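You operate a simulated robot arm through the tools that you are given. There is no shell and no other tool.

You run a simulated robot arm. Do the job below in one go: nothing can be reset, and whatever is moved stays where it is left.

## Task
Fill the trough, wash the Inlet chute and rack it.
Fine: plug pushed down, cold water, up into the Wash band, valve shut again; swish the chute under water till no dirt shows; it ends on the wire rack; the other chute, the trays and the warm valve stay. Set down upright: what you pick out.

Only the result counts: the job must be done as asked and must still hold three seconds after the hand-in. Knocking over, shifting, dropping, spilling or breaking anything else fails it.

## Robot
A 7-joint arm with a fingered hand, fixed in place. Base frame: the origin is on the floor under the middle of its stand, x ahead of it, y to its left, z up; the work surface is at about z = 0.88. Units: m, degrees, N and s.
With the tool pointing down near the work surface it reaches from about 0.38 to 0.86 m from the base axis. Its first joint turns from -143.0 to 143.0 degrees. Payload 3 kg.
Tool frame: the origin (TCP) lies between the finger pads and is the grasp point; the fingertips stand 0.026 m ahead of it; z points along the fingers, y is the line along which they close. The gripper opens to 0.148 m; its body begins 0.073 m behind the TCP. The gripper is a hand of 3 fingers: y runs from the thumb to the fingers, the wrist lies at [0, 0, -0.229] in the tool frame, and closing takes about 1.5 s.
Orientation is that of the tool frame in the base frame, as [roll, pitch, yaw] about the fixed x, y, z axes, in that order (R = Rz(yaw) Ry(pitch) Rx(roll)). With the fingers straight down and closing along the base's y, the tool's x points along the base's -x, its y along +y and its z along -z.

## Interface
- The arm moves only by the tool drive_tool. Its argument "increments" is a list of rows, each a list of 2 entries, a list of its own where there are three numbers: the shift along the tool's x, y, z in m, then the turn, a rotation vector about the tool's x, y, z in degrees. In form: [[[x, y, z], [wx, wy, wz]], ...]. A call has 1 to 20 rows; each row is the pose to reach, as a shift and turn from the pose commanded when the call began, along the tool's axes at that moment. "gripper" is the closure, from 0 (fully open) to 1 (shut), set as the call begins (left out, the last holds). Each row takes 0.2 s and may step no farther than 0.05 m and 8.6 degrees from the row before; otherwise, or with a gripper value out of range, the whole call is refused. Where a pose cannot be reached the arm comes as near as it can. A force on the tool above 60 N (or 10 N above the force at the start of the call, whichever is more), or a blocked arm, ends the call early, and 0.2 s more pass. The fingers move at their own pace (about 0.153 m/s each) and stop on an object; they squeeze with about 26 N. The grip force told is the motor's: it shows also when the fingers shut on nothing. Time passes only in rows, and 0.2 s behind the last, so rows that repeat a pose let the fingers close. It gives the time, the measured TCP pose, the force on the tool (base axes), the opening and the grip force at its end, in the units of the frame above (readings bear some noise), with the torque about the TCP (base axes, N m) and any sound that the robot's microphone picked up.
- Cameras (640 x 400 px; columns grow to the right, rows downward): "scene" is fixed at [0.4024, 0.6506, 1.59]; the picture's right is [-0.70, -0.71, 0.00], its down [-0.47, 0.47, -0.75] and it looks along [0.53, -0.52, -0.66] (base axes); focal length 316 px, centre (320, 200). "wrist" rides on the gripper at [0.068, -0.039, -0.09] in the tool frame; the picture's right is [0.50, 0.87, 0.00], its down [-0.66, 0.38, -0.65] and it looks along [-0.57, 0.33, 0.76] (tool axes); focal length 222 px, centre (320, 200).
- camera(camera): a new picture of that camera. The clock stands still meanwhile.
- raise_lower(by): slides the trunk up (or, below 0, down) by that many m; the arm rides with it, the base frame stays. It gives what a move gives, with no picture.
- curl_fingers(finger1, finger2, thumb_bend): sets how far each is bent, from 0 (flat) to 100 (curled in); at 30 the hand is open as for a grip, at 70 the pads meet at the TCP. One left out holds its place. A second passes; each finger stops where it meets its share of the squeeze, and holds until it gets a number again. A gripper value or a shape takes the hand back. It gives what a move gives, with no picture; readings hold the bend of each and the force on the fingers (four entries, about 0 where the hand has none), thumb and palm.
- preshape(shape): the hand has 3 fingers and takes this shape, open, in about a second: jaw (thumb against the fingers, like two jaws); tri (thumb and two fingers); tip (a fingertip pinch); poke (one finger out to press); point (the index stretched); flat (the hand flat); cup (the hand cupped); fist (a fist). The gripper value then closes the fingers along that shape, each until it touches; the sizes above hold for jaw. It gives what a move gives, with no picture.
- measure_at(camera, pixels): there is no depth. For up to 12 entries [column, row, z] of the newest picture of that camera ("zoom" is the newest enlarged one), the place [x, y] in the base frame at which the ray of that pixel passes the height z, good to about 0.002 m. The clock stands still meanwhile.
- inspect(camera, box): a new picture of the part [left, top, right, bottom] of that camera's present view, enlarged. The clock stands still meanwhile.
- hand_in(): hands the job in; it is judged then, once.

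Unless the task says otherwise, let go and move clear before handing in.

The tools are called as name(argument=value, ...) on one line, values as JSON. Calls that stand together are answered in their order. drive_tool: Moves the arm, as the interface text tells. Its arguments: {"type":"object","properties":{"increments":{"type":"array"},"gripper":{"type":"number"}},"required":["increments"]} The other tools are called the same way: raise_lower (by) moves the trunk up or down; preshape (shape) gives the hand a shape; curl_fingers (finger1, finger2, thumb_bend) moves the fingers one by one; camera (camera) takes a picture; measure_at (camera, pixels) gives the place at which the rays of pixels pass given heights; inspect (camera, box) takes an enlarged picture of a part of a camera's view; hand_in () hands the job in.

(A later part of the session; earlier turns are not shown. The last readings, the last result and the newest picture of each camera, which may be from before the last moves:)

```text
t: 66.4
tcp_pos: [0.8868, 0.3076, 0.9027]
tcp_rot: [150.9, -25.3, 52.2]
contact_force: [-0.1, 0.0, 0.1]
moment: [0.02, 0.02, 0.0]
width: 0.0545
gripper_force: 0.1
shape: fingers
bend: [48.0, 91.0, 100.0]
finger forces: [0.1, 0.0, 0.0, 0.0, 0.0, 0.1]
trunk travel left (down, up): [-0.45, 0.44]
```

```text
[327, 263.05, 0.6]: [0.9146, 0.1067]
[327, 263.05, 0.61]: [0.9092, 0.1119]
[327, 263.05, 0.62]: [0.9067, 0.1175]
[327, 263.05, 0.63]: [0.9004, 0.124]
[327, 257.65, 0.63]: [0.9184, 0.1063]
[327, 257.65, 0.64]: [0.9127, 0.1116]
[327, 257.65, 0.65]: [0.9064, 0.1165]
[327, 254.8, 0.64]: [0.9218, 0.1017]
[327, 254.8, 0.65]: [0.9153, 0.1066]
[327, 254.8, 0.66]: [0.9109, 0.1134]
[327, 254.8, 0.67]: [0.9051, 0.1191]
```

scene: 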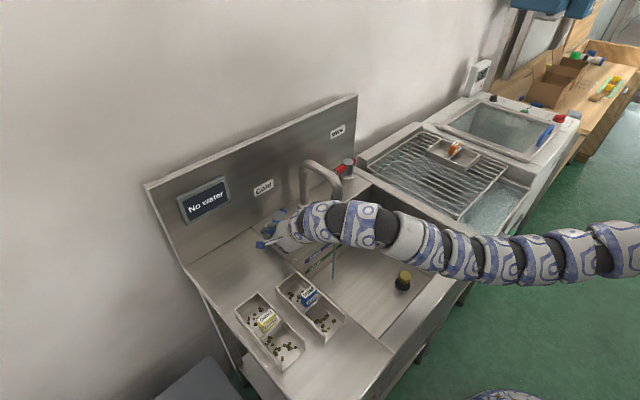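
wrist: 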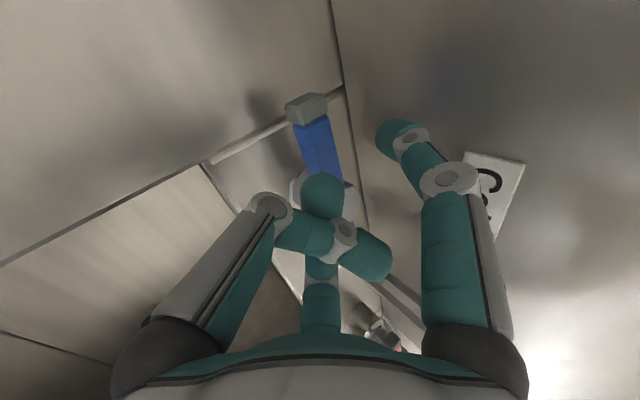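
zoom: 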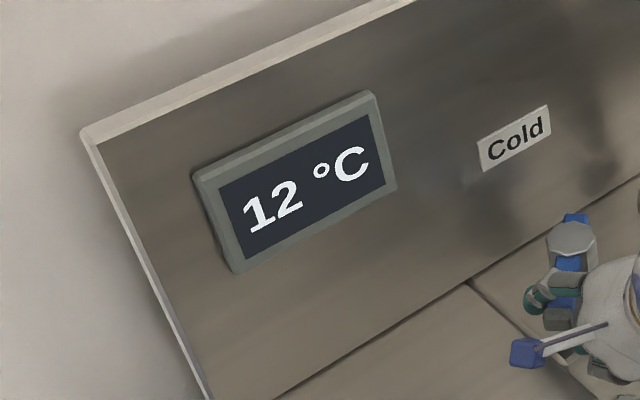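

On the wall at x ≈ 0.907 the waterline is at z ≈ 0.618, and the Wash stripe spans z ≈ 0.649–0.667. I'll hold for another 8 s and re-measure to get the rate.

drive_tool(increments=[[[0, 0, 0], [0, 0, 0]], [[0, 0, 0], [0, 0, 0]], [[0, 0, 0], [0, 0, 0]], [[0, 0, 0], [0, 0, 0]], [[0, 0, 0], [0, 0, 0]], [[0, 0, 0], [0, 0, 0]], [[0, 0, 0], [0, 0, 0]], [[0, 0, 0], [0, 0, 0]], [[0, 0, 0], [0, 0, 0]], [[0, 0, 0], [0, 0, 0]], [[0, 0, 0], [0, 0, 0]], [[0, 0, 0], [0, 0, 0]], [[0, 0, 0], [0, 0, 0]], [[0, 0, 0], [0, 0, 0]], [[0, 0, 0], [0, 0, 0]], [[0, 0, 0], [0, 0, 0]], [[0, 0, 0], [0, 0, 0]], [[0, 0, 0], [0, 0, 0]], [[0, 0, 0], [0, 0, 0]], [[0, 0, 0], [0, 0, 0]]])

inspect(camera="scene", box=[290, 220, 370, 280])

drive_tool(increments=[[[0, 0, 0], [0, 0, 0]], [[0, 0, 0], [0, 0, 0]], [[0, 0, 0], [0, 0, 0]], [[0, 0, 0], [0, 0, 0]], [[0, 0, 0], [0, 0, 0]], [[0, 0, 0], [0, 0, 0]], [[0, 0, 0], [0, 0, 0]], [[0, 0, 0], [0, 0, 0]], [[0, 0, 0], [0, 0, 0]], [[0, 0, 0], [0, 0, 0]]])

inspect(camera="scene", box=[290, 220, 370, 280])

```text
t: 70.6
tcp_pos: [0.8877, 0.3084, 0.902]
tcp_rot: [150.9, -25.4, 52.2]
contact_force: [0.6, -0.2, -0.1]
moment: [-0.04, 0.0, 0.02]
width: 0.0544
gripper_force: 0.0
shape: fingers
bend: [48.0, 91.0, 100.0]
finger forces: [0.0, 0.0, 0.0, 0.0, 0.0, 0.1]
trunk travel left (down, up): [-0.45, 0.44]
```

```text
6.67 times, centred on (330, 250) of scene
```

zoom: 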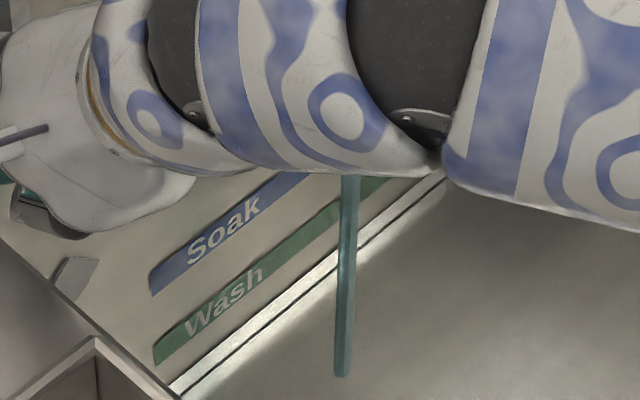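

```text
t: 72.8
tcp_pos: [0.8868, 0.3079, 0.9024]
tcp_rot: [151.0, -25.4, 52.2]
contact_force: [-0.2, 0.4, 0.0]
moment: [0.0, 0.05, -0.02]
width: 0.0546
gripper_force: 0.1
shape: fingers
bend: [48.0, 91.0, 100.0]
finger forces: [0.1, 0.1, 0.0, 0.1, 0.0, 0.1]
trunk travel left (down, up): [-0.45, 0.44]
```

```text
6.67 times, centred on (330, 250) of scene
```

zoom: 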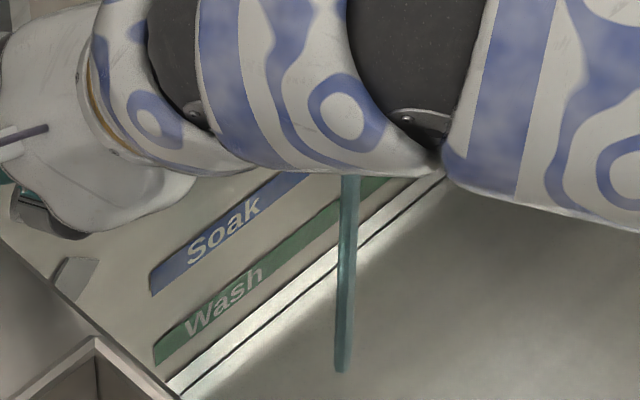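

The waterline is rising about 2 zoom pixels per second; at column 300 it is near row 274 and the stripe spans rows 232–251. I'll hold about 8.5 s more, then check.

drive_tool(increments=[[[0, 0, 0], [0, 0, 0]], [[0, 0, 0], [0, 0, 0]], [[0, 0, 0], [0, 0, 0]], [[0, 0, 0], [0, 0, 0]], [[0, 0, 0], [0, 0, 0]], [[0, 0, 0], [0, 0, 0]], [[0, 0, 0], [0, 0, 0]], [[0, 0, 0], [0, 0, 0]], [[0, 0, 0], [0, 0, 0]], [[0, 0, 0], [0, 0, 0]], [[0, 0, 0], [0, 0, 0]], [[0, 0, 0], [0, 0, 0]], [[0, 0, 0], [0, 0, 0]], [[0, 0, 0], [0, 0, 0]], [[0, 0, 0], [0, 0, 0]], [[0, 0, 0], [0, 0, 0]], [[0, 0, 0], [0, 0, 0]], [[0, 0, 0], [0, 0, 0]], [[0, 0, 0], [0, 0, 0]], [[0, 0, 0], [0, 0, 0]]])

drive_tool(increments=[[[0, 0, 0], [0, 0, 0]], [[0, 0, 0], [0, 0, 0]], [[0, 0, 0], [0, 0, 0]], [[0, 0, 0], [0, 0, 0]], [[0, 0, 0], [0, 0, 0]], [[0, 0, 0], [0, 0, 0]], [[0, 0, 0], [0, 0, 0]], [[0, 0, 0], [0, 0, 0]], [[0, 0, 0], [0, 0, 0]], [[0, 0, 0], [0, 0, 0]], [[0, 0, 0], [0, 0, 0]], [[0, 0, 0], [0, 0, 0]], [[0, 0, 0], [0, 0, 0]], [[0, 0, 0], [0, 0, 0]], [[0, 0, 0], [0, 0, 0]], [[0, 0, 0], [0, 0, 0]], [[0, 0, 0], [0, 0, 0]], [[0, 0, 0], [0, 0, 0]], [[0, 0, 0], [0, 0, 0]], [[0, 0, 0], [0, 0, 0]]])

inspect(camera="scene", box=[290, 220, 370, 280])

```text
t: 77.0
tcp_pos: [0.8881, 0.3078, 0.9015]
tcp_rot: [150.8, -25.3, 52.2]
contact_force: [1.5, 0.9, 0.2]
moment: [0.01, -0.01, -0.04]
width: 0.0544
gripper_force: 0.2
shape: fingers
bend: [48.0, 92.0, 100.0]
finger forces: [0.1, 0.0, 0.1, 0.1, 0.0, 0.1]
trunk travel left (down, up): [-0.45, 0.44]
```

```text
t: 81.2
tcp_pos: [0.8882, 0.3073, 0.9033]
tcp_rot: [150.8, -25.4, 52.2]
contact_force: [0.2, -0.6, -0.5]
moment: [-0.01, -0.02, -0.01]
width: 0.0547
gripper_force: 0.1
shape: fingers
bend: [48.0, 92.0, 100.0]
finger forces: [0.0, 0.0, 0.0, 0.0, 0.1, 0.1]
trunk travel left (down, up): [-0.45, 0.44]
```

```text
6.67 times, centred on (330, 250) of scene
```

zoom: 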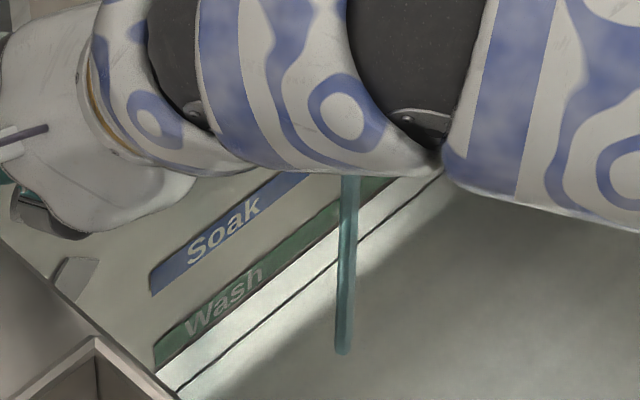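

The waterline has just reached the lower edge of the green stripe (z ≈ 0.649), rising about 2 mm/s. I'll hold 2.4 s more, look once, and then shut the valve.

drive_tool(increments=[[[0, 0, 0], [0, 0, 0]], [[0, 0, 0], [0, 0, 0]], [[0, 0, 0], [0, 0, 0]], [[0, 0, 0], [0, 0, 0]], [[0, 0, 0], [0, 0, 0]], [[0, 0, 0], [0, 0, 0]], [[0, 0, 0], [0, 0, 0]], [[0, 0, 0], [0, 0, 0]], [[0, 0, 0], [0, 0, 0]], [[0, 0, 0], [0, 0, 0]], [[0, 0, 0], [0, 0, 0]]])

inspect(camera="scene", box=[290, 220, 370, 280])

inspect(camera="wrist", box=[200, 50, 500, 300])

```text
t: 83.6
tcp_pos: [0.8873, 0.3074, 0.902]
tcp_rot: [151.0, -25.5, 52.3]
contact_force: [0.7, -1.2, 0.1]
moment: [0.0, 0.0, -0.03]
width: 0.0546
gripper_force: 0.1
shape: fingers
bend: [48.0, 92.0, 100.0]
finger forces: [0.1, 0.1, 0.1, 0.1, 0.0, 0.0]
trunk travel left (down, up): [-0.45, 0.44]
```

```text
6.67 times, centred on (330, 250) of scene
```

zoom: 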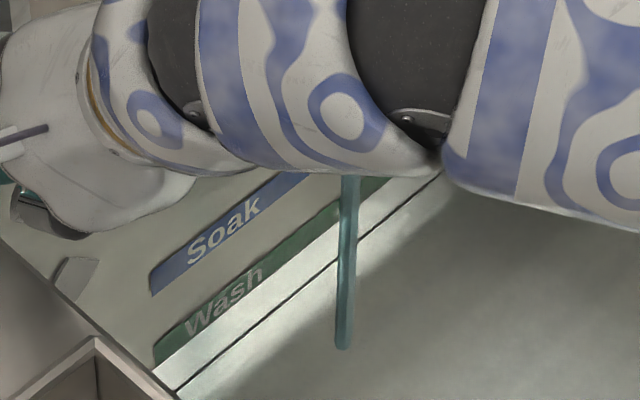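

```text
1.60 times, centred on (350, 175) of wrist
```

zoom: 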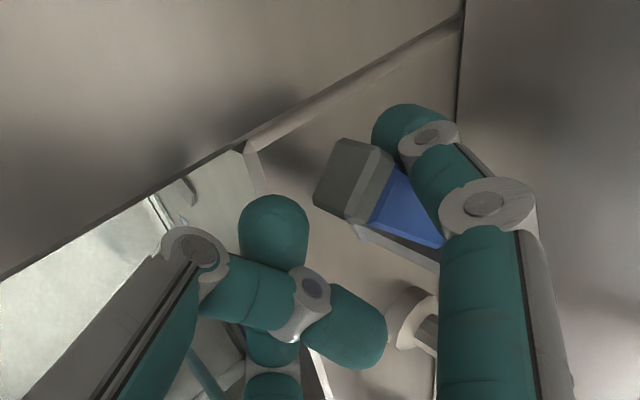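

The water now covers the lower edge of the stripe (bright boundary near zoom row 247 at column 300, stripe top at 232). I'll hold about 1.4 s more and then push the lever shut in the same move.

drive_tool(increments=[[[0, 0, 0], [0, 0, 0]], [[0, 0, 0], [0, 0, 0]], [[0, 0, 0], [0, 0, 0]], [[0, 0, 0], [0, 0, 0]], [[0, 0, 0], [0, 0, 0]], [[0, 0, 0], [0, 0, 0]], [[0, 0, 0], [0, 0, 0]], [[0.0095, 0.0068, 0.0089], [0, 0, 0]], [[0.0181, 0.0143, 0.0179], [0, 0, 0]], [[0.0262, 0.0223, 0.0268], [0, 0, 0]], [[0.0311, 0.027, 0.0321], [0, 0, 0]], [[0.0335, 0.0288, 0.0345], [0, 0, 0]], [[0.0335, 0.0288, 0.0345], [0, 0, 0]]])

inspect(camera="scene", box=[290, 220, 370, 280])

inspect(camera="wrist", box=[200, 50, 500, 300])

camera(camera="scene")

```text
t: 86.4
tcp_pos: [0.9429, 0.3113, 0.9029]
tcp_rot: [150.9, -25.5, 52.2]
contact_force: [0.1, 0.3, -0.1]
moment: [-0.01, 0.0, 0.0]
width: 0.0551
gripper_force: 0.1
shape: fingers
bend: [48.0, 92.0, 100.0]
finger forces: [0.0, 0.0, 0.1, 0.0, 0.1, 0.0]
trunk travel left (down, up): [-0.45, 0.44]
```

```text
6.67 times, centred on (330, 250) of scene
```

zoom: 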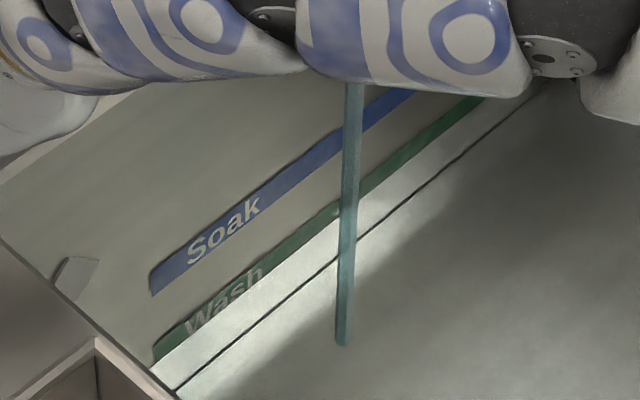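

```text
1.60 times, centred on (350, 175) of wrist
```

zoom: 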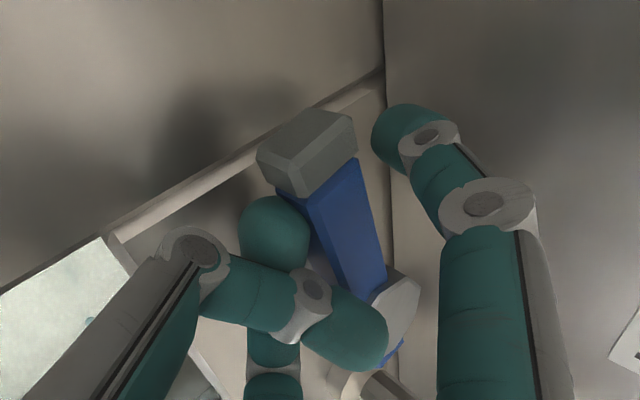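

```text
taken
```

scene: 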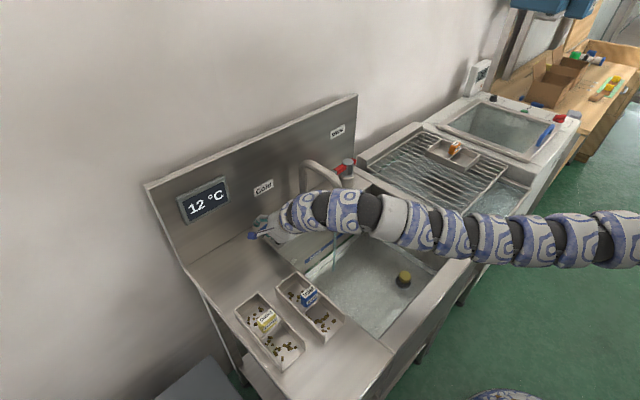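

The stream at zoom (348,200) is still running, so the lever is not quite shut yet, and finger 2's ball is just touching its front. I'll push about 12 mm further toward +x and watch the force.

drive_tool(increments=[[[0.0022, 0.0022, 0.0025], [0, 0, 0]], [[0.0044, 0.0045, 0.0049], [0, 0, 0]], [[0.0066, 0.0067, 0.0074], [0, 0, 0]]])

inspect(camera="wrist", box=[200, 50, 500, 300])

camera(camera="scene")

```text
t: 87.2
tcp_pos: [0.9554, 0.31, 0.9023]
tcp_rot: [150.9, -25.4, 52.3]
contact_force: [-4.6, -1.0, -1.8]
moment: [-0.06, -0.05, 0.06]
width: 0.0549
gripper_force: 0.0
shape: fingers
bend: [48.0, 92.0, 100.0]
finger forces: [0.1, 0.1, 0.0, 0.0, 0.0, 0.0]
trunk travel left (down, up): [-0.45, 0.44]
```

```text
1.60 times, centred on (350, 175) of wrist
```

zoom: 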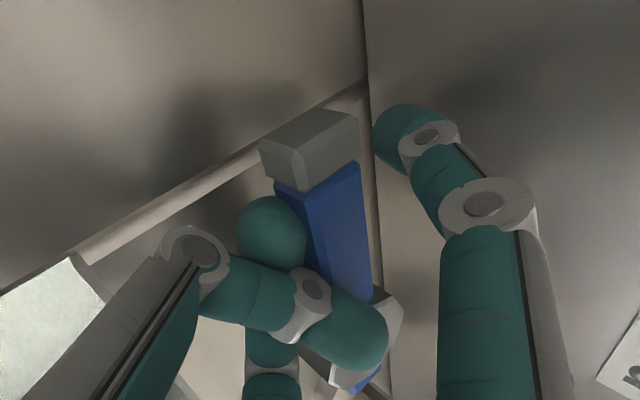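

```text
taken
```

scene: 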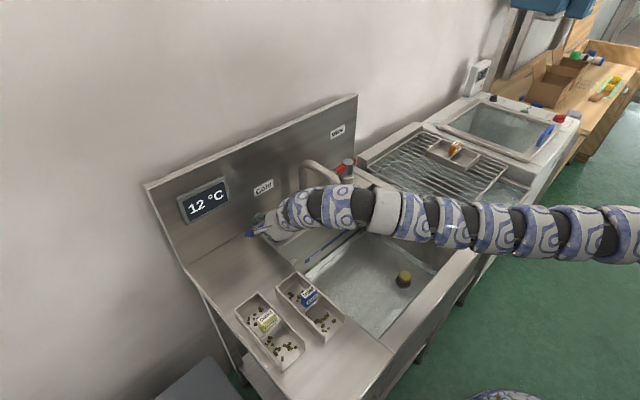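

The contact force reads −4.6 N in x, and no stream shows below the spout around scene (335,260). I'll zoom in to confirm and check the level.

inspect(camera="scene", box=[290, 200, 400, 280])

drive_tool(increments=[[[0.0011, 0.0011, 0.0012], [0, 0, 0]], [[0.0022, 0.0022, 0.0025], [0, 0, 0]]])

inspect(camera="scene", box=[290, 220, 370, 280])

inspect(camera="wrist", box=[200, 50, 500, 300])

```text
5.00 times, centred on (345, 240) of scene
```

zoom: 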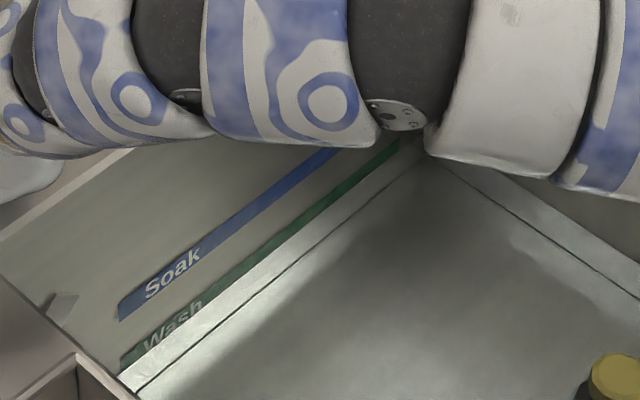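

```text
t: 87.8
tcp_pos: [0.9575, 0.3116, 0.9021]
tcp_rot: [150.9, -25.3, 52.2]
contact_force: [-17.2, -3.7, -2.6]
moment: [-0.02, -0.26, 0.31]
width: 0.0558
gripper_force: 0.0
shape: fingers
bend: [48.0, 93.0, 100.0]
finger forces: [0.0, 0.1, 0.1, 0.1, 0.0, 0.0]
trunk travel left (down, up): [-0.45, 0.44]
```

```text
6.67 times, centred on (330, 250) of scene
```

zoom: 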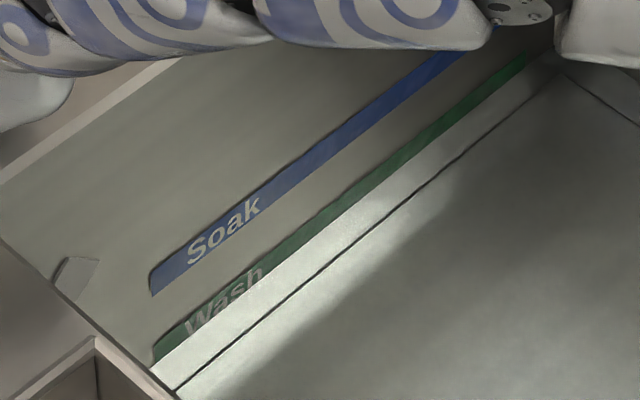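

```text
1.60 times, centred on (350, 175) of wrist
```

zoom: 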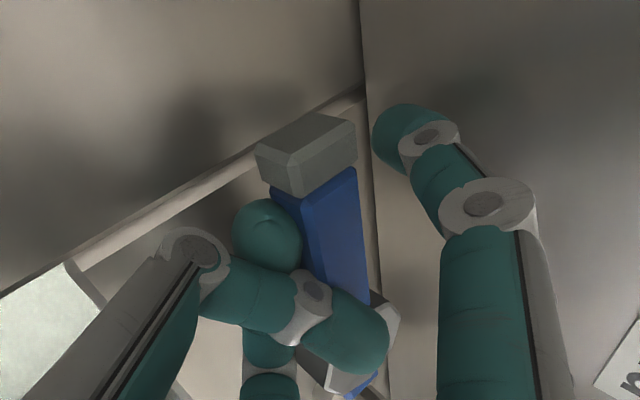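

The stream is gone and pushing further gave 17 N against the stop, so the cold valve is shut, and the waterline lies within the green stripe. I'll back off a little so neither finger drags the lever, then lift straight out.

drive_tool(increments=[[[-0.0066, -0.0067, -0.0074], [0, 0, 0]], [[0.0063, 0.0065, -0.031], [0, 0, 0]], [[0.0147, 0.0152, -0.0596], [0, 0, 0]], [[0.0173, 0.018, -0.1049], [0, 0, 0]]])

camera(camera="scene")

camera(camera="wrist")

```text
t: 88.8
tcp_pos: [0.9117, 0.3117, 0.9996]
tcp_rot: [150.9, -25.3, 52.2]
contact_force: [0.8, 0.4, 0.7]
moment: [0.02, 0.02, 0.0]
width: 0.0559
gripper_force: 0.0
shape: fingers
bend: [48.0, 93.0, 100.0]
finger forces: [0.1, 0.0, 0.0, 0.1, 0.1, 0.0]
trunk travel left (down, up): [-0.45, 0.44]
```

```text
taken
```

scene: 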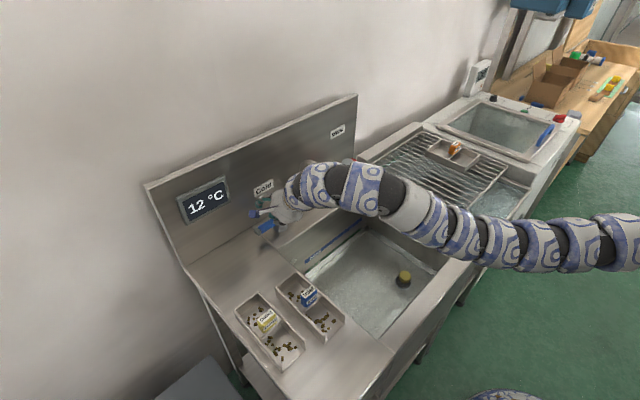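

```text
taken
```

wrist: 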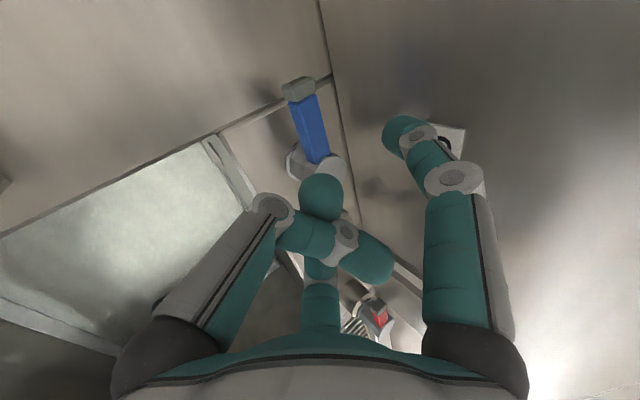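

The lever is back parallel to the backsplash (wrist (305,120)) and the spout is dry. Now I'll raise the trunk 0.2 m so the arm suits vertical work, then reorient over the Inlet chute.

raise_lower(by=0.2)

preshape(shape="jaw")

```text
t: 91.0
tcp_pos: [0.9137, 0.3114, 1.2009]
tcp_rot: [150.9, -25.4, 52.2]
contact_force: [-0.3, -0.7, 0.2]
moment: [0.01, 0.01, 0.0]
width: 0.0558
gripper_force: 0.2
shape: fingers
bend: [48.0, 93.0, 100.0]
finger forces: [0.0, 0.1, 0.0, 0.0, 0.0, 0.0]
trunk travel left (down, up): [-0.65, 0.24]
```

```text
t: 91.9
tcp_pos: [0.9131, 0.311, 1.1998]
tcp_rot: [150.9, -25.4, 52.1]
contact_force: [-0.1, -0.1, -0.1]
moment: [0.02, -0.02, 0.01]
width: 0.1478
gripper_force: 0.1
shape: jaw
bend: [30.0, 30.0, 30.0]
finger forces: [0.0, 0.1, 0.0, 0.0, 0.0, 0.0]
trunk travel left (down, up): [-0.65, 0.24]
```

Trunk is up and the hand is open at (0.913, 0.311, 1.200). I'll turn the hand −45° while pulling back toward the chute, then straighten it to vertical.

drive_tool(increments=[[[-0.016, -0.0234, -0.0049], [0, 0, -7.5]], [[-0.032, -0.0468, -0.0098], [0, 0, -15]], [[-0.048, -0.0702, -0.0147], [0, 0, -22.5]], [[-0.064, -0.0936, -0.0196], [0, 0, -30]], [[-0.08, -0.117, -0.0245], [0, 0, -37.5]], [[-0.096, -0.1404, -0.0294], [0, 0, -45]]])

drive_tool(increments=[[[0, 0, 0], [7.6, 0, 0]], [[0, 0, 0], [15.2, 0, 0]], [[0, 0, 0], [22.8, 0, 0]], [[0, 0, 0], [30.4, 0, 0]], [[0, 0, 0], [38, 0, 0]]])

camera(camera="wrist")

camera(camera="scene")

```text
t: 93.3
tcp_pos: [0.7619, 0.3412, 1.119]
tcp_rot: [142.1, 0.5, 90.5]
contact_force: [-0.3, -0.1, -0.6]
moment: [0.01, -0.01, 0.04]
width: 0.1481
gripper_force: 0.0
shape: jaw
bend: [30.0, 30.0, 30.0]
finger forces: [0.0, 0.1, 0.0, 0.1, 0.0, 0.0]
trunk travel left (down, up): [-0.65, 0.24]
```

```text
t: 94.5
tcp_pos: [0.7653, 0.345, 1.1246]
tcp_rot: [179.4, -0.6, 90.4]
contact_force: [-2.5, -3.0, -3.0]
moment: [0.18, -0.16, 0.02]
width: 0.1479
gripper_force: 0.1
shape: jaw
bend: [30.0, 30.0, 30.0]
finger forces: [0.1, 0.0, 0.0, 0.0, 0.0, 0.0]
trunk travel left (down, up): [-0.65, 0.24]
```

```text
taken
```

wrist: 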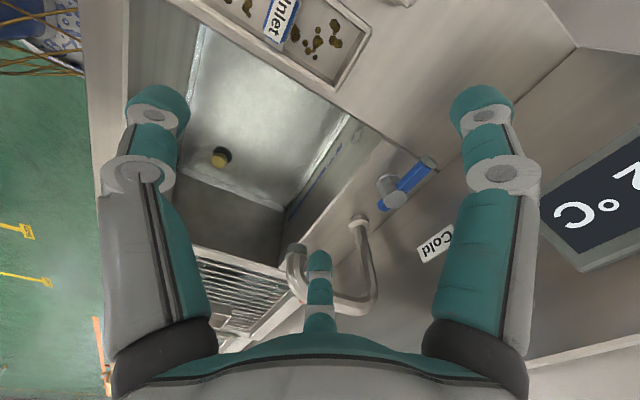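

```text
taken
```

scene: 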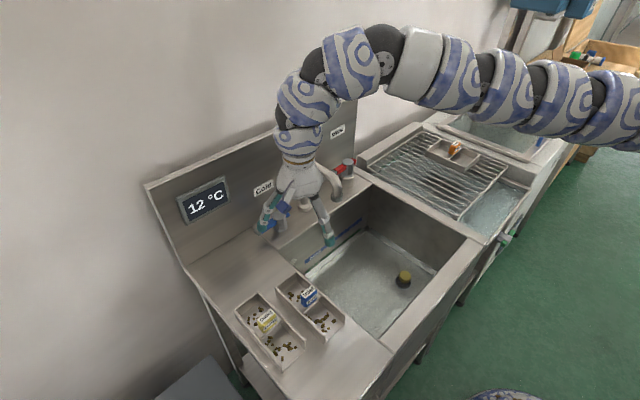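

The hand is now vertical with the thumb on the robot side. I'll zoom the scene camera on the Inlet chute to measure its block and walls.

inspect(camera="scene", box=[270, 262, 350, 346])

```text
4.76 times, centred on (310, 304) of scene
```

zoom: 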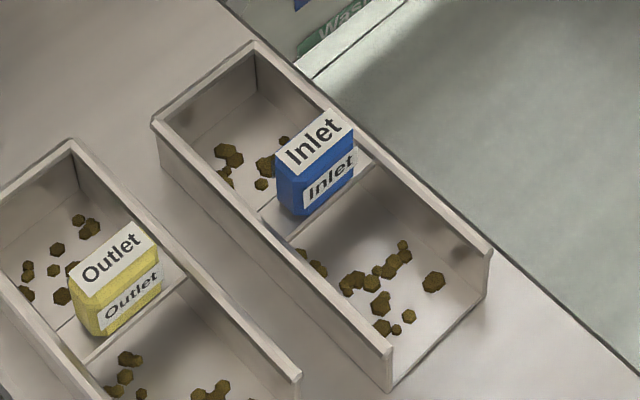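

The chute is open at its −x end, walls about 36 mm high, and the blue block is roughly 20 mm thick in x and 40 mm in y on a low cross bar. I'll move over it so the wrist camera can see the block between the fingers.

drive_tool(increments=[[[0.014, -0.022, 0.025], [0, 0, 0]], [[0.028, -0.044, 0.05], [0, 0, 0]], [[0.041, -0.065, 0.075], [0, 0, 0]]])

camera(camera="wrist")

inspect(camera="wrist", box=[220, 50, 440, 230])

```text
t: 95.3
tcp_pos: [0.6984, 0.3803, 1.0458]
tcp_rot: [-179.9, 0.4, 90.3]
contact_force: [-0.2, -0.2, -0.8]
moment: [-0.01, 0.01, 0.01]
width: 0.1481
gripper_force: 0.0
shape: jaw
bend: [30.0, 30.0, 30.0]
finger forces: [0.0, 0.1, 0.1, 0.1, 0.1, 0.1]
trunk travel left (down, up): [-0.65, 0.24]
```

```text
taken
```

wrist: 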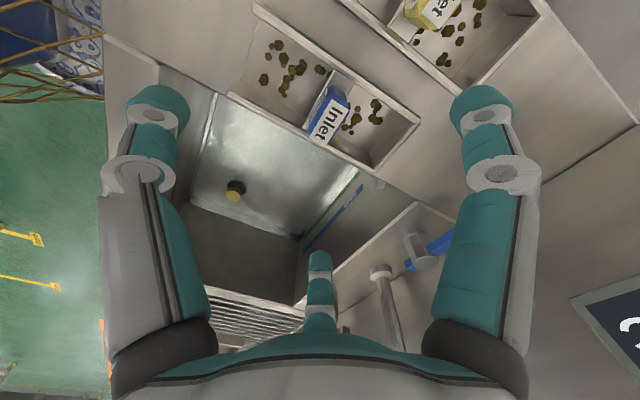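

```text
2.22 times, centred on (330, 140) of wrist
```

zoom: 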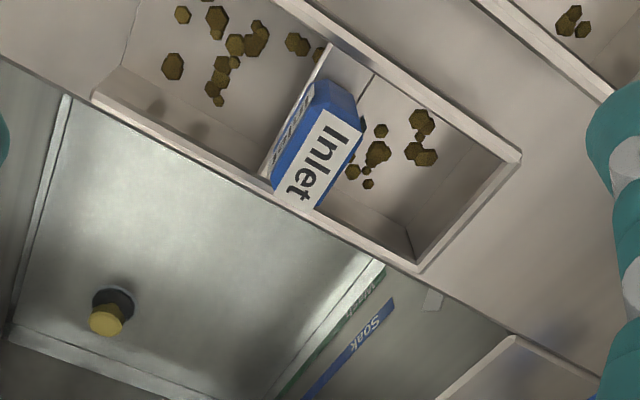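

The block's top label is centred at wrist (328.6,121.1) and at scene (308.7,291.6). I'll triangulate it from both.

measure_at(camera="wrist", pixels=[[328.6, 121.1, 0.92], [328.6, 121.1, 0.93], [328.6, 121.1, 0.94], [328.6, 121.1, 0.95], [328.6, 121.1, 0.96], [331.4, 98.6, 0.95], [349.4, 109.4, 0.95], [325.5, 143.6, 0.95], [308.4, 134.6, 0.95], [373.3, 170.2, 0.92], [420, 121, 0.92], [238, 95, 0.92]])

measure_at(camera="scene", pixels=[[308.7, 291.6, 0.92], [308.7, 291.6, 0.93], [308.7, 291.6, 0.94], [308.7, 291.6, 0.95], [308.7, 291.6, 0.96], [300.5, 293.5, 0.95], [311, 285, 0.95], [317.4, 289.3, 0.95], [305.8, 298.1, 0.95], [296.3, 270.5, 0.92], [275.5, 287.3, 0.92], [325.1, 335, 0.92]])

```text
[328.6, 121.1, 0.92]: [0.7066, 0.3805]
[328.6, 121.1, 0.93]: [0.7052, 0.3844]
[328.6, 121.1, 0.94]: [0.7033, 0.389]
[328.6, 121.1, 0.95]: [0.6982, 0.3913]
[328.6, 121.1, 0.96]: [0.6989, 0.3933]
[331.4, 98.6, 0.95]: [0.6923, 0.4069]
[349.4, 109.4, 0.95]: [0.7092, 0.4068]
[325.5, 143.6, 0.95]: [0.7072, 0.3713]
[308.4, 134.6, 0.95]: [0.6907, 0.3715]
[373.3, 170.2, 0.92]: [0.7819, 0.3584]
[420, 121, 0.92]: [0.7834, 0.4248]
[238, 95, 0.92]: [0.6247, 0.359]
```

```text
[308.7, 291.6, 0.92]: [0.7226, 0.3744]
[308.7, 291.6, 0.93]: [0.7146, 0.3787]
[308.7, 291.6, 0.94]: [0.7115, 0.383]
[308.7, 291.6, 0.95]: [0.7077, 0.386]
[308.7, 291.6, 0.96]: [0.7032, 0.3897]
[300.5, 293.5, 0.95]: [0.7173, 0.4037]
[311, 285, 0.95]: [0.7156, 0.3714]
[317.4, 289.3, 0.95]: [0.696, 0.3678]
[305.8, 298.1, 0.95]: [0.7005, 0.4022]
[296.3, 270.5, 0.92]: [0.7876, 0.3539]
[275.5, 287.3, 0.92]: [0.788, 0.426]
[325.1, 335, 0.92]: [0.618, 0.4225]
```

The block is centred near (0.701, 0.392) with its top at about z 0.965, and the chute spans x ≈ 0.62–0.785, y ≈ 0.355–0.426. I'll measure the wall height and where the Outlet chute begins before descending.

measure_at(camera="scene", pixels=[[324.7, 343.9, 0.88], [325.1, 334.9, 0.91], [325.1, 334.9, 0.915], [325.1, 334.9, 0.925], [306.8, 307.2, 0.92], [306.8, 307.2, 0.93], [306.8, 307.2, 0.94], [257.5, 291.5, 0.92], [305, 338, 0.92], [303.5, 312, 0.88], [260.5, 299, 0.95], [268, 316, 0.95]])

measure_at(camera="wrist", pixels=[[373.3, 170.2, 0.91], [373.3, 170.2, 0.915], [420, 121, 0.91], [338, 64, 0.92], [485, 85, 0.92], [255, 10, 0.92], [418, 0, 0.95], [333, 72, 0.92], [312, 132, 0.92], [371, 164, 0.88]])

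```text
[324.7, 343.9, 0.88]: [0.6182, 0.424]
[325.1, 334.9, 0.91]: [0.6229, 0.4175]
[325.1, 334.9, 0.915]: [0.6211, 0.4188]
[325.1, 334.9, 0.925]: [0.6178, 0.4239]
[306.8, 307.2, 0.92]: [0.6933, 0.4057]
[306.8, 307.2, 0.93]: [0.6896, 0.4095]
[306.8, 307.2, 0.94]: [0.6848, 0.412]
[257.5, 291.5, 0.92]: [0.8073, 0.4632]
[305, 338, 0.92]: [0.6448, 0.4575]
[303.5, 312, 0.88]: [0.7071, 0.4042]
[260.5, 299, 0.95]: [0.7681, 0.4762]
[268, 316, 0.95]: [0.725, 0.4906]
```

```text
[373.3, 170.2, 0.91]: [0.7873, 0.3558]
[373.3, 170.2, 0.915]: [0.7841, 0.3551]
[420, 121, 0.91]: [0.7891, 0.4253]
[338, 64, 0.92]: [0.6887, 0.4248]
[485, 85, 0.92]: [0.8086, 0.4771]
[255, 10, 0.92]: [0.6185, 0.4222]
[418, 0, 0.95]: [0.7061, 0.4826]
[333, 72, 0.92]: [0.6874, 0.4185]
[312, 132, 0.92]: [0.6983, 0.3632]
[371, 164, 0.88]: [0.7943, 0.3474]
```

The walls top out at z ≈ 0.923 and the block sits above them (z 0.922–0.965), so I can grip it without touching the walls; the Outlet wall starts at y ≈ 0.458. I'll pre-close to about 80 mm and descend partway over the block.

drive_tool(increments=[[[0.005, 0.001, 0], [0, 0, 0]], [[0.0107, 0.0016, 0], [0, 0, 0]], [[0.0107, 0.0016, 0.02], [0, 0, 0]], [[0.0107, 0.0016, 0.04], [0, 0, 0]], [[0.0107, 0.0016, 0.05], [0, 0, 0]]], gripper=0.45)

camera(camera="wrist")

inspect(camera="scene", box=[250, 200, 370, 346])

```text
t: 96.5
tcp_pos: [0.6998, 0.3915, 0.9943]
tcp_rot: [-179.9, 0.3, 90.4]
contact_force: [-0.1, -0.2, -0.9]
moment: [0.02, -0.04, 0.03]
width: 0.0819
gripper_force: 0.1
shape: jaw
bend: [34.0, 34.0, 70.0]
finger forces: [0.1, 0.0, 0.0, 0.0, 0.0, 0.0]
trunk travel left (down, up): [-0.65, 0.24]
```

```text
taken
```

wrist: 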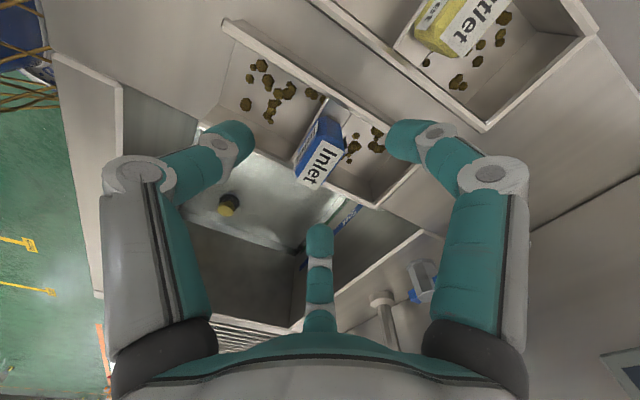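

```text
2.74 times, centred on (310, 273) of scene
```

zoom: 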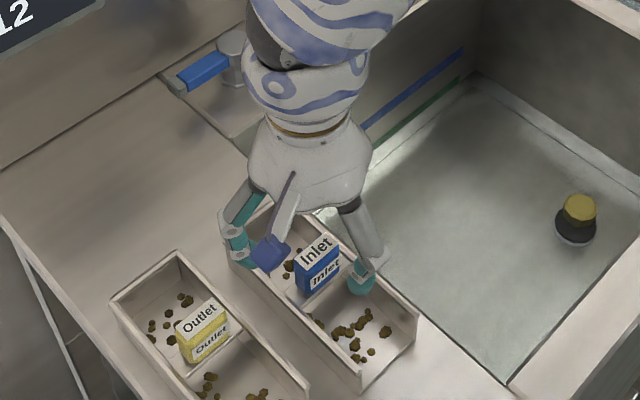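

The block (wrist (322,160)) sits centred between the three fingertips, which ride about 1 cm ahead of the TCP. I'll descend to z ≈ 0.953 and look before closing.

drive_tool(increments=[[[0, 0, 0.015], [0, 0, 0]], [[0, 0, 0.03], [0, 0, 0]], [[0, 0, 0.041], [0, 0, 0]]])

camera(camera="wrist")

inspect(camera="scene", box=[270, 240, 350, 346])

```text
t: 97.3
tcp_pos: [0.6997, 0.3915, 0.9543]
tcp_rot: [-179.9, 0.4, 90.4]
contact_force: [-0.3, 0.0, -0.1]
moment: [0.02, 0.0, 0.02]
width: 0.082
gripper_force: 0.0
shape: jaw
bend: [34.0, 34.0, 70.0]
finger forces: [0.0, 0.0, 0.0, 0.0, 0.0, 0.0]
trunk travel left (down, up): [-0.65, 0.24]
```

```text
taken
```

wrist: 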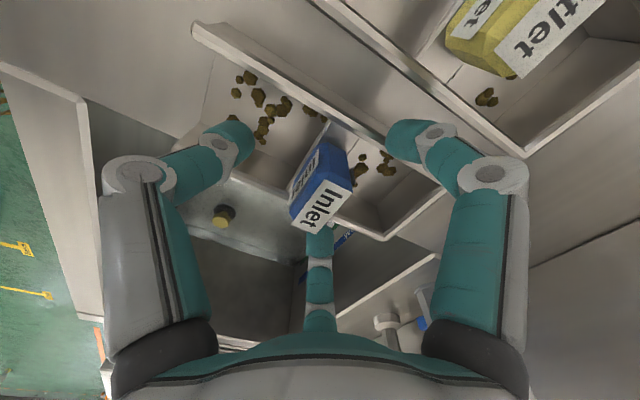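

```text
3.77 times, centred on (310, 293) of scene
```

zoom: 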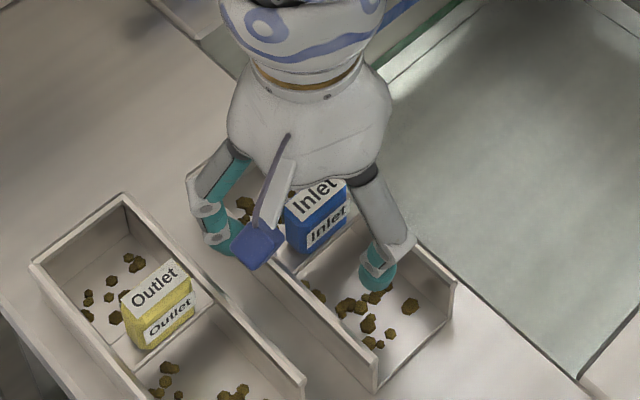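

The block is between thumb and fingers, and nothing is touched (forces near zero). I'll close the grip.

drive_tool(increments=[[[0, 0, 0], [0, 0, 0]], [[0, 0, 0], [0, 0, 0]], [[0, 0, 0], [0, 0, 0]], [[0, 0, 0], [0, 0, 0]], [[0, 0, 0], [0, 0, 0]], [[0, 0, 0], [0, 0, 0]], [[0, 0, 0], [0, 0, 0]], [[0, 0, 0], [0, 0, 0]]], gripper=1)

camera(camera="wrist")

inspect(camera="scene", box=[270, 240, 350, 346])

```text
t: 99.1
tcp_pos: [0.6991, 0.3916, 0.9531]
tcp_rot: [-179.9, 0.4, 90.4]
contact_force: [0.9, -0.3, 0.1]
moment: [-0.01, 0.16, 0.02]
width: 0.023
gripper_force: 26.2
shape: jaw
bend: [76.0, 78.0, 70.0]
finger forces: [18.2, 17.3, 0.1, 0.1, 26.6, 0.0]
trunk travel left (down, up): [-0.65, 0.24]
```

```text
taken
```

wrist: 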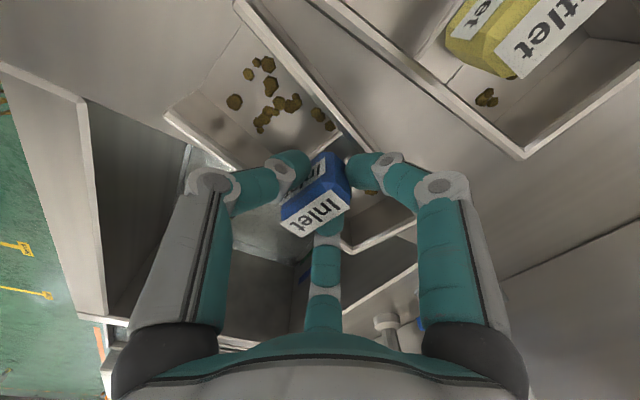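

```text
3.77 times, centred on (310, 293) of scene
```

zoom: 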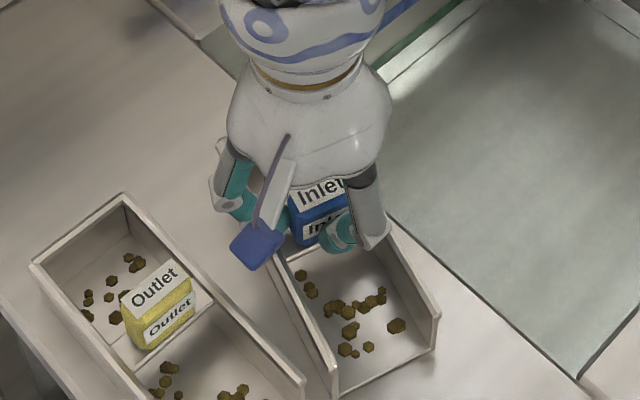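

The grip holds with about 26 N, though the chute yawed clockwise a bit as the fingers closed; it still clears the Outlet chute. I'll lift slowly and check that it hangs level.

drive_tool(increments=[[[0, 0, -0.005], [0, 0, 0]], [[0, 0, -0.012], [0, 0, 0]], [[0, 0, -0.022], [0, 0, 0]], [[0, 0, -0.035], [0, 0, 0]], [[0, 0, -0.05], [0, 0, 0]]])

camera(camera="wrist")

inspect(camera="scene", box=[240, 210, 400, 350])

```text
t: 100.3
tcp_pos: [0.6979, 0.3914, 1.0039]
tcp_rot: [-179.9, 0.4, 90.3]
contact_force: [0.3, -0.5, -2.4]
moment: [0.03, 0.01, 0.0]
width: 0.0223
gripper_force: 25.9
shape: jaw
bend: [77.0, 78.0, 70.0]
finger forces: [17.9, 16.9, 0.0, 0.0, 26.0, 0.0]
trunk travel left (down, up): [-0.65, 0.24]
```

```text
taken
```

wrist: 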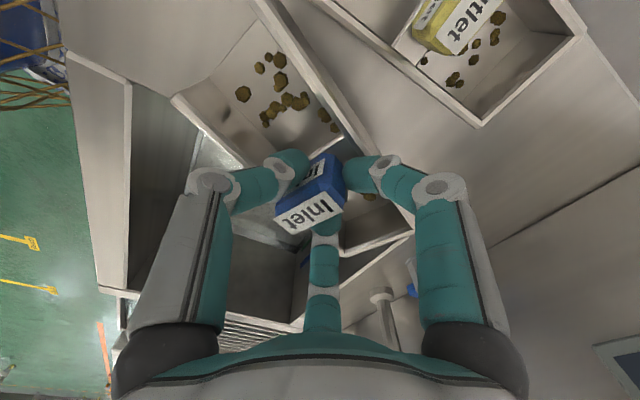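

```text
2.86 times, centred on (320, 280) of scene
```

zoom: 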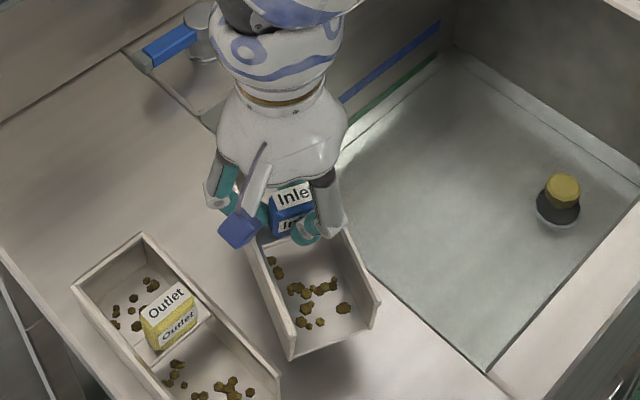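

The chute hangs level at the block with steady grip forces and about 2.4 N of weight. I'll carry it over the water, staying high above the rim and clear of the spout.

drive_tool(increments=[[[-0.01, 0, -0.01], [0, 0, 0]], [[-0.03, -0.001, -0.02], [0, 0, 0]], [[-0.055, -0.002, -0.02], [0, 0, 0]], [[-0.085, -0.004, -0.02], [0, 0, 0]], [[-0.115, -0.006, -0.02], [0, 0, 0]], [[-0.145, -0.008, -0.02], [0, 0, 0]], [[-0.175, -0.01, -0.02], [0, 0, 0]], [[-0.2, -0.01, -0.02], [0, 0, 0]], [[-0.22, -0.01, -0.02], [0, 0, 0]], [[-0.23, -0.01, -0.02], [0, 0, 0]]])

camera(camera="wrist")

camera(camera="scene")

```text
t: 102.5
tcp_pos: [0.7169, 0.1839, 1.0064]
tcp_rot: [-180.0, 0.4, 90.5]
contact_force: [-0.3, -0.1, -2.9]
moment: [0.03, 0.04, -0.01]
width: 0.0215
gripper_force: 25.9
shape: jaw
bend: [78.0, 78.0, 70.0]
finger forces: [17.0, 17.6, 0.0, 0.1, 25.2, 0.0]
out of reach, approached as far as the arm can: row 7, 8, 9, 10
trunk travel left (down, up): [-0.65, 0.24]
```

```text
taken
```

wrist: 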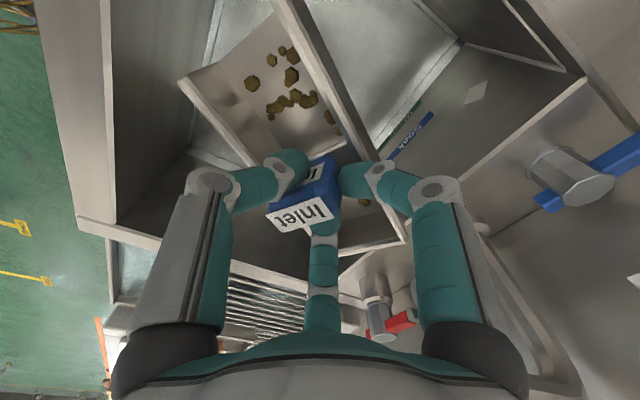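

```text
taken
```

scene: 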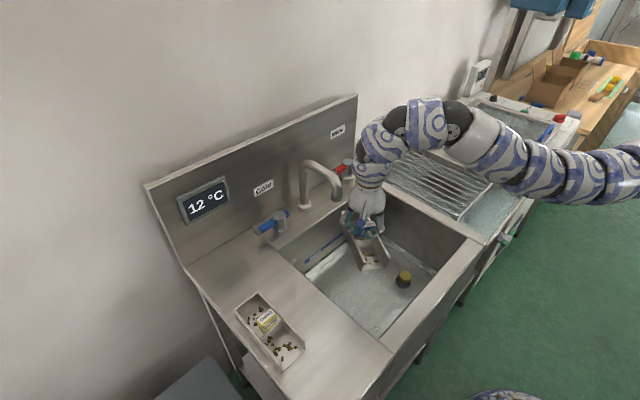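

The arm hit its inner limit at this height and stopped at (0.717, 0.184, 1.006), and the chute has turned somewhat more in the grip but stays level. I'll descend from here toward the water, which eases the limit.

drive_tool(increments=[[[0, 0, 0.03], [0, 0, 0]], [[0, 0, 0.06], [0, 0, 0]], [[-0.004, -0.003, 0.09], [0, 0, 0]], [[-0.008, -0.006, 0.12], [0, 0, 0]], [[-0.012, -0.01, 0.15], [0, 0, 0]], [[-0.016, -0.014, 0.18], [0, 0, 0]], [[-0.02, -0.017, 0.21], [0, 0, 0]]])

camera(camera="wrist")

inspect(camera="scene", box=[290, 190, 450, 310])

```text
t: 104.1
tcp_pos: [0.6991, 0.1621, 0.797]
tcp_rot: [-179.8, 0.4, 90.4]
contact_force: [0.0, 0.3, -2.7]
moment: [0.02, 0.03, 0.01]
width: 0.0215
gripper_force: 25.9
shape: jaw
bend: [78.0, 78.0, 70.0]
finger forces: [16.5, 18.1, 0.0, 0.0, 24.8, 0.1]
trunk travel left (down, up): [-0.65, 0.24]
```

```text
taken
```

wrist: 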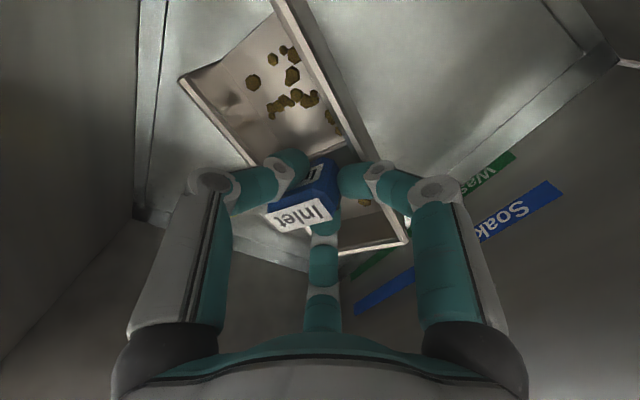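

```text
3.33 times, centred on (370, 250) of scene
```

zoom: 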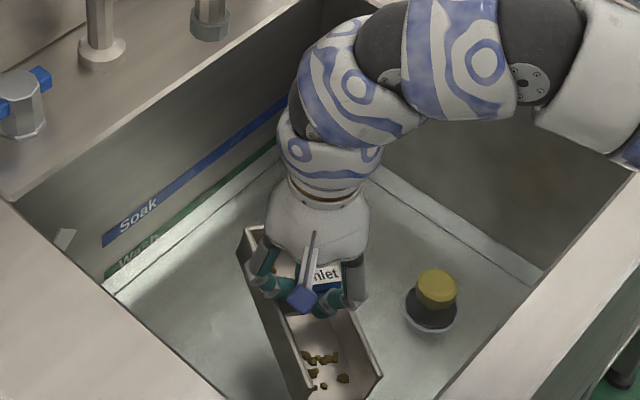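

The grip is steady and the chute hangs level over the water, well away from the plug at zoom (433,300). I'll lower it in until its floor is near the trough bottom, watching the force.

drive_tool(increments=[[[0, 0, 0.025], [0, 0, 0]], [[0, 0, 0.05], [0, 0, 0]], [[0, 0, 0.07], [0, 0, 0]], [[0, 0, 0.09], [0, 0, 0]], [[0, 0, 0.105], [0, 0, 0]]])

inspect(camera="scene", box=[290, 190, 450, 310])

camera(camera="wrist")

```text
t: 105.3
tcp_pos: [0.7002, 0.161, 0.692]
tcp_rot: [-180.0, 0.3, 90.5]
contact_force: [0.3, 0.2, -0.6]
moment: [0.04, 0.2, 0.03]
width: 0.0213
gripper_force: 25.7
shape: jaw
bend: [78.0, 78.0, 70.0]
finger forces: [16.3, 18.6, 0.0, 0.0, 25.3, 0.1]
trunk travel left (down, up): [-0.65, 0.24]
```

```text
3.33 times, centred on (370, 250) of scene
```

zoom: 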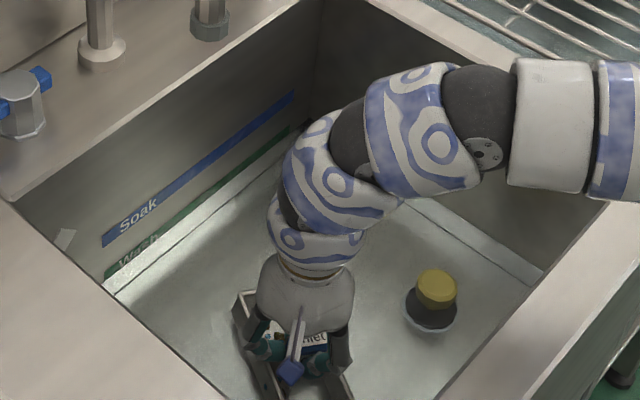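

```text
taken
```

wrist: 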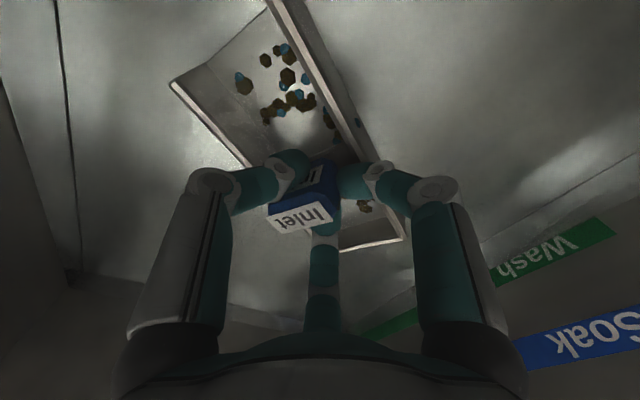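

The chute is entering the water, with buoyancy taking most of its weight. I'll lower it 8 mm more and swish it back and forth, clear of walls and plug.

drive_tool(increments=[[[0, 0, 0.008], [0, 0, 0]], [[0, 0.03, 0.008], [0, 0, 0]], [[0, 0, 0.008], [0, 0, 0]], [[0, -0.03, 0.008], [0, 0, 0]], [[0, 0, 0.008], [0, 0, 0]], [[0, 0.03, 0.008], [0, 0, 0]], [[0, 0, 0.008], [0, 0, 0]], [[0, -0.03, 0.008], [0, 0, 0]], [[0, 0, 0.008], [0, 0, 0]], [[0.03, 0, 0.008], [0, 0, 0]], [[0, 0, 0.008], [0, 0, 0]], [[-0.03, 0, 0.008], [0, 0, 0]], [[0, 0, 0.008], [0, 0, 0]], [[0.03, 0, 0.008], [0, 0, 0]], [[0, 0, 0.008], [0, 0, 0]], [[-0.03, 0, 0.008], [0, 0, 0]], [[0, 0, 0.008], [0, 0, 0]]])

camera(camera="wrist")

inspect(camera="scene", box=[290, 190, 450, 310])

```text
t: 108.9
tcp_pos: [0.6984, 0.1629, 0.6846]
tcp_rot: [-179.9, 0.4, 90.4]
contact_force: [0.6, 0.5, -2.1]
moment: [0.04, 0.11, 0.0]
width: 0.0208
gripper_force: 25.6
shape: jaw
bend: [79.0, 78.0, 70.0]
finger forces: [14.6, 18.4, 0.0, 0.1, 23.5, 0.0]
trunk travel left (down, up): [-0.65, 0.24]
```

```text
taken
```

wrist: 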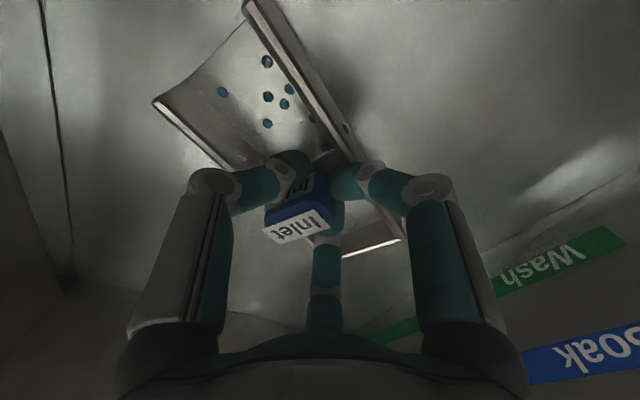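

```text
3.33 times, centred on (370, 250) of scene
```

zoom: 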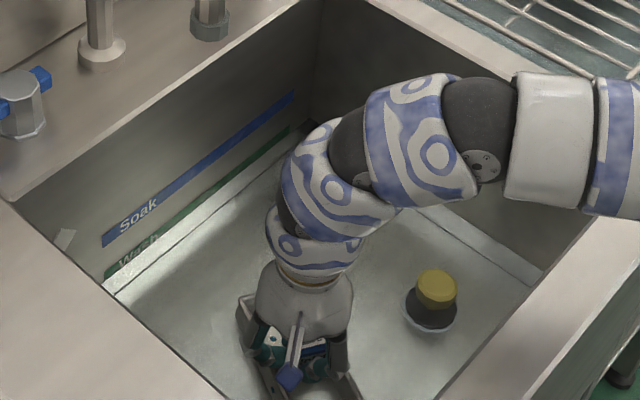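

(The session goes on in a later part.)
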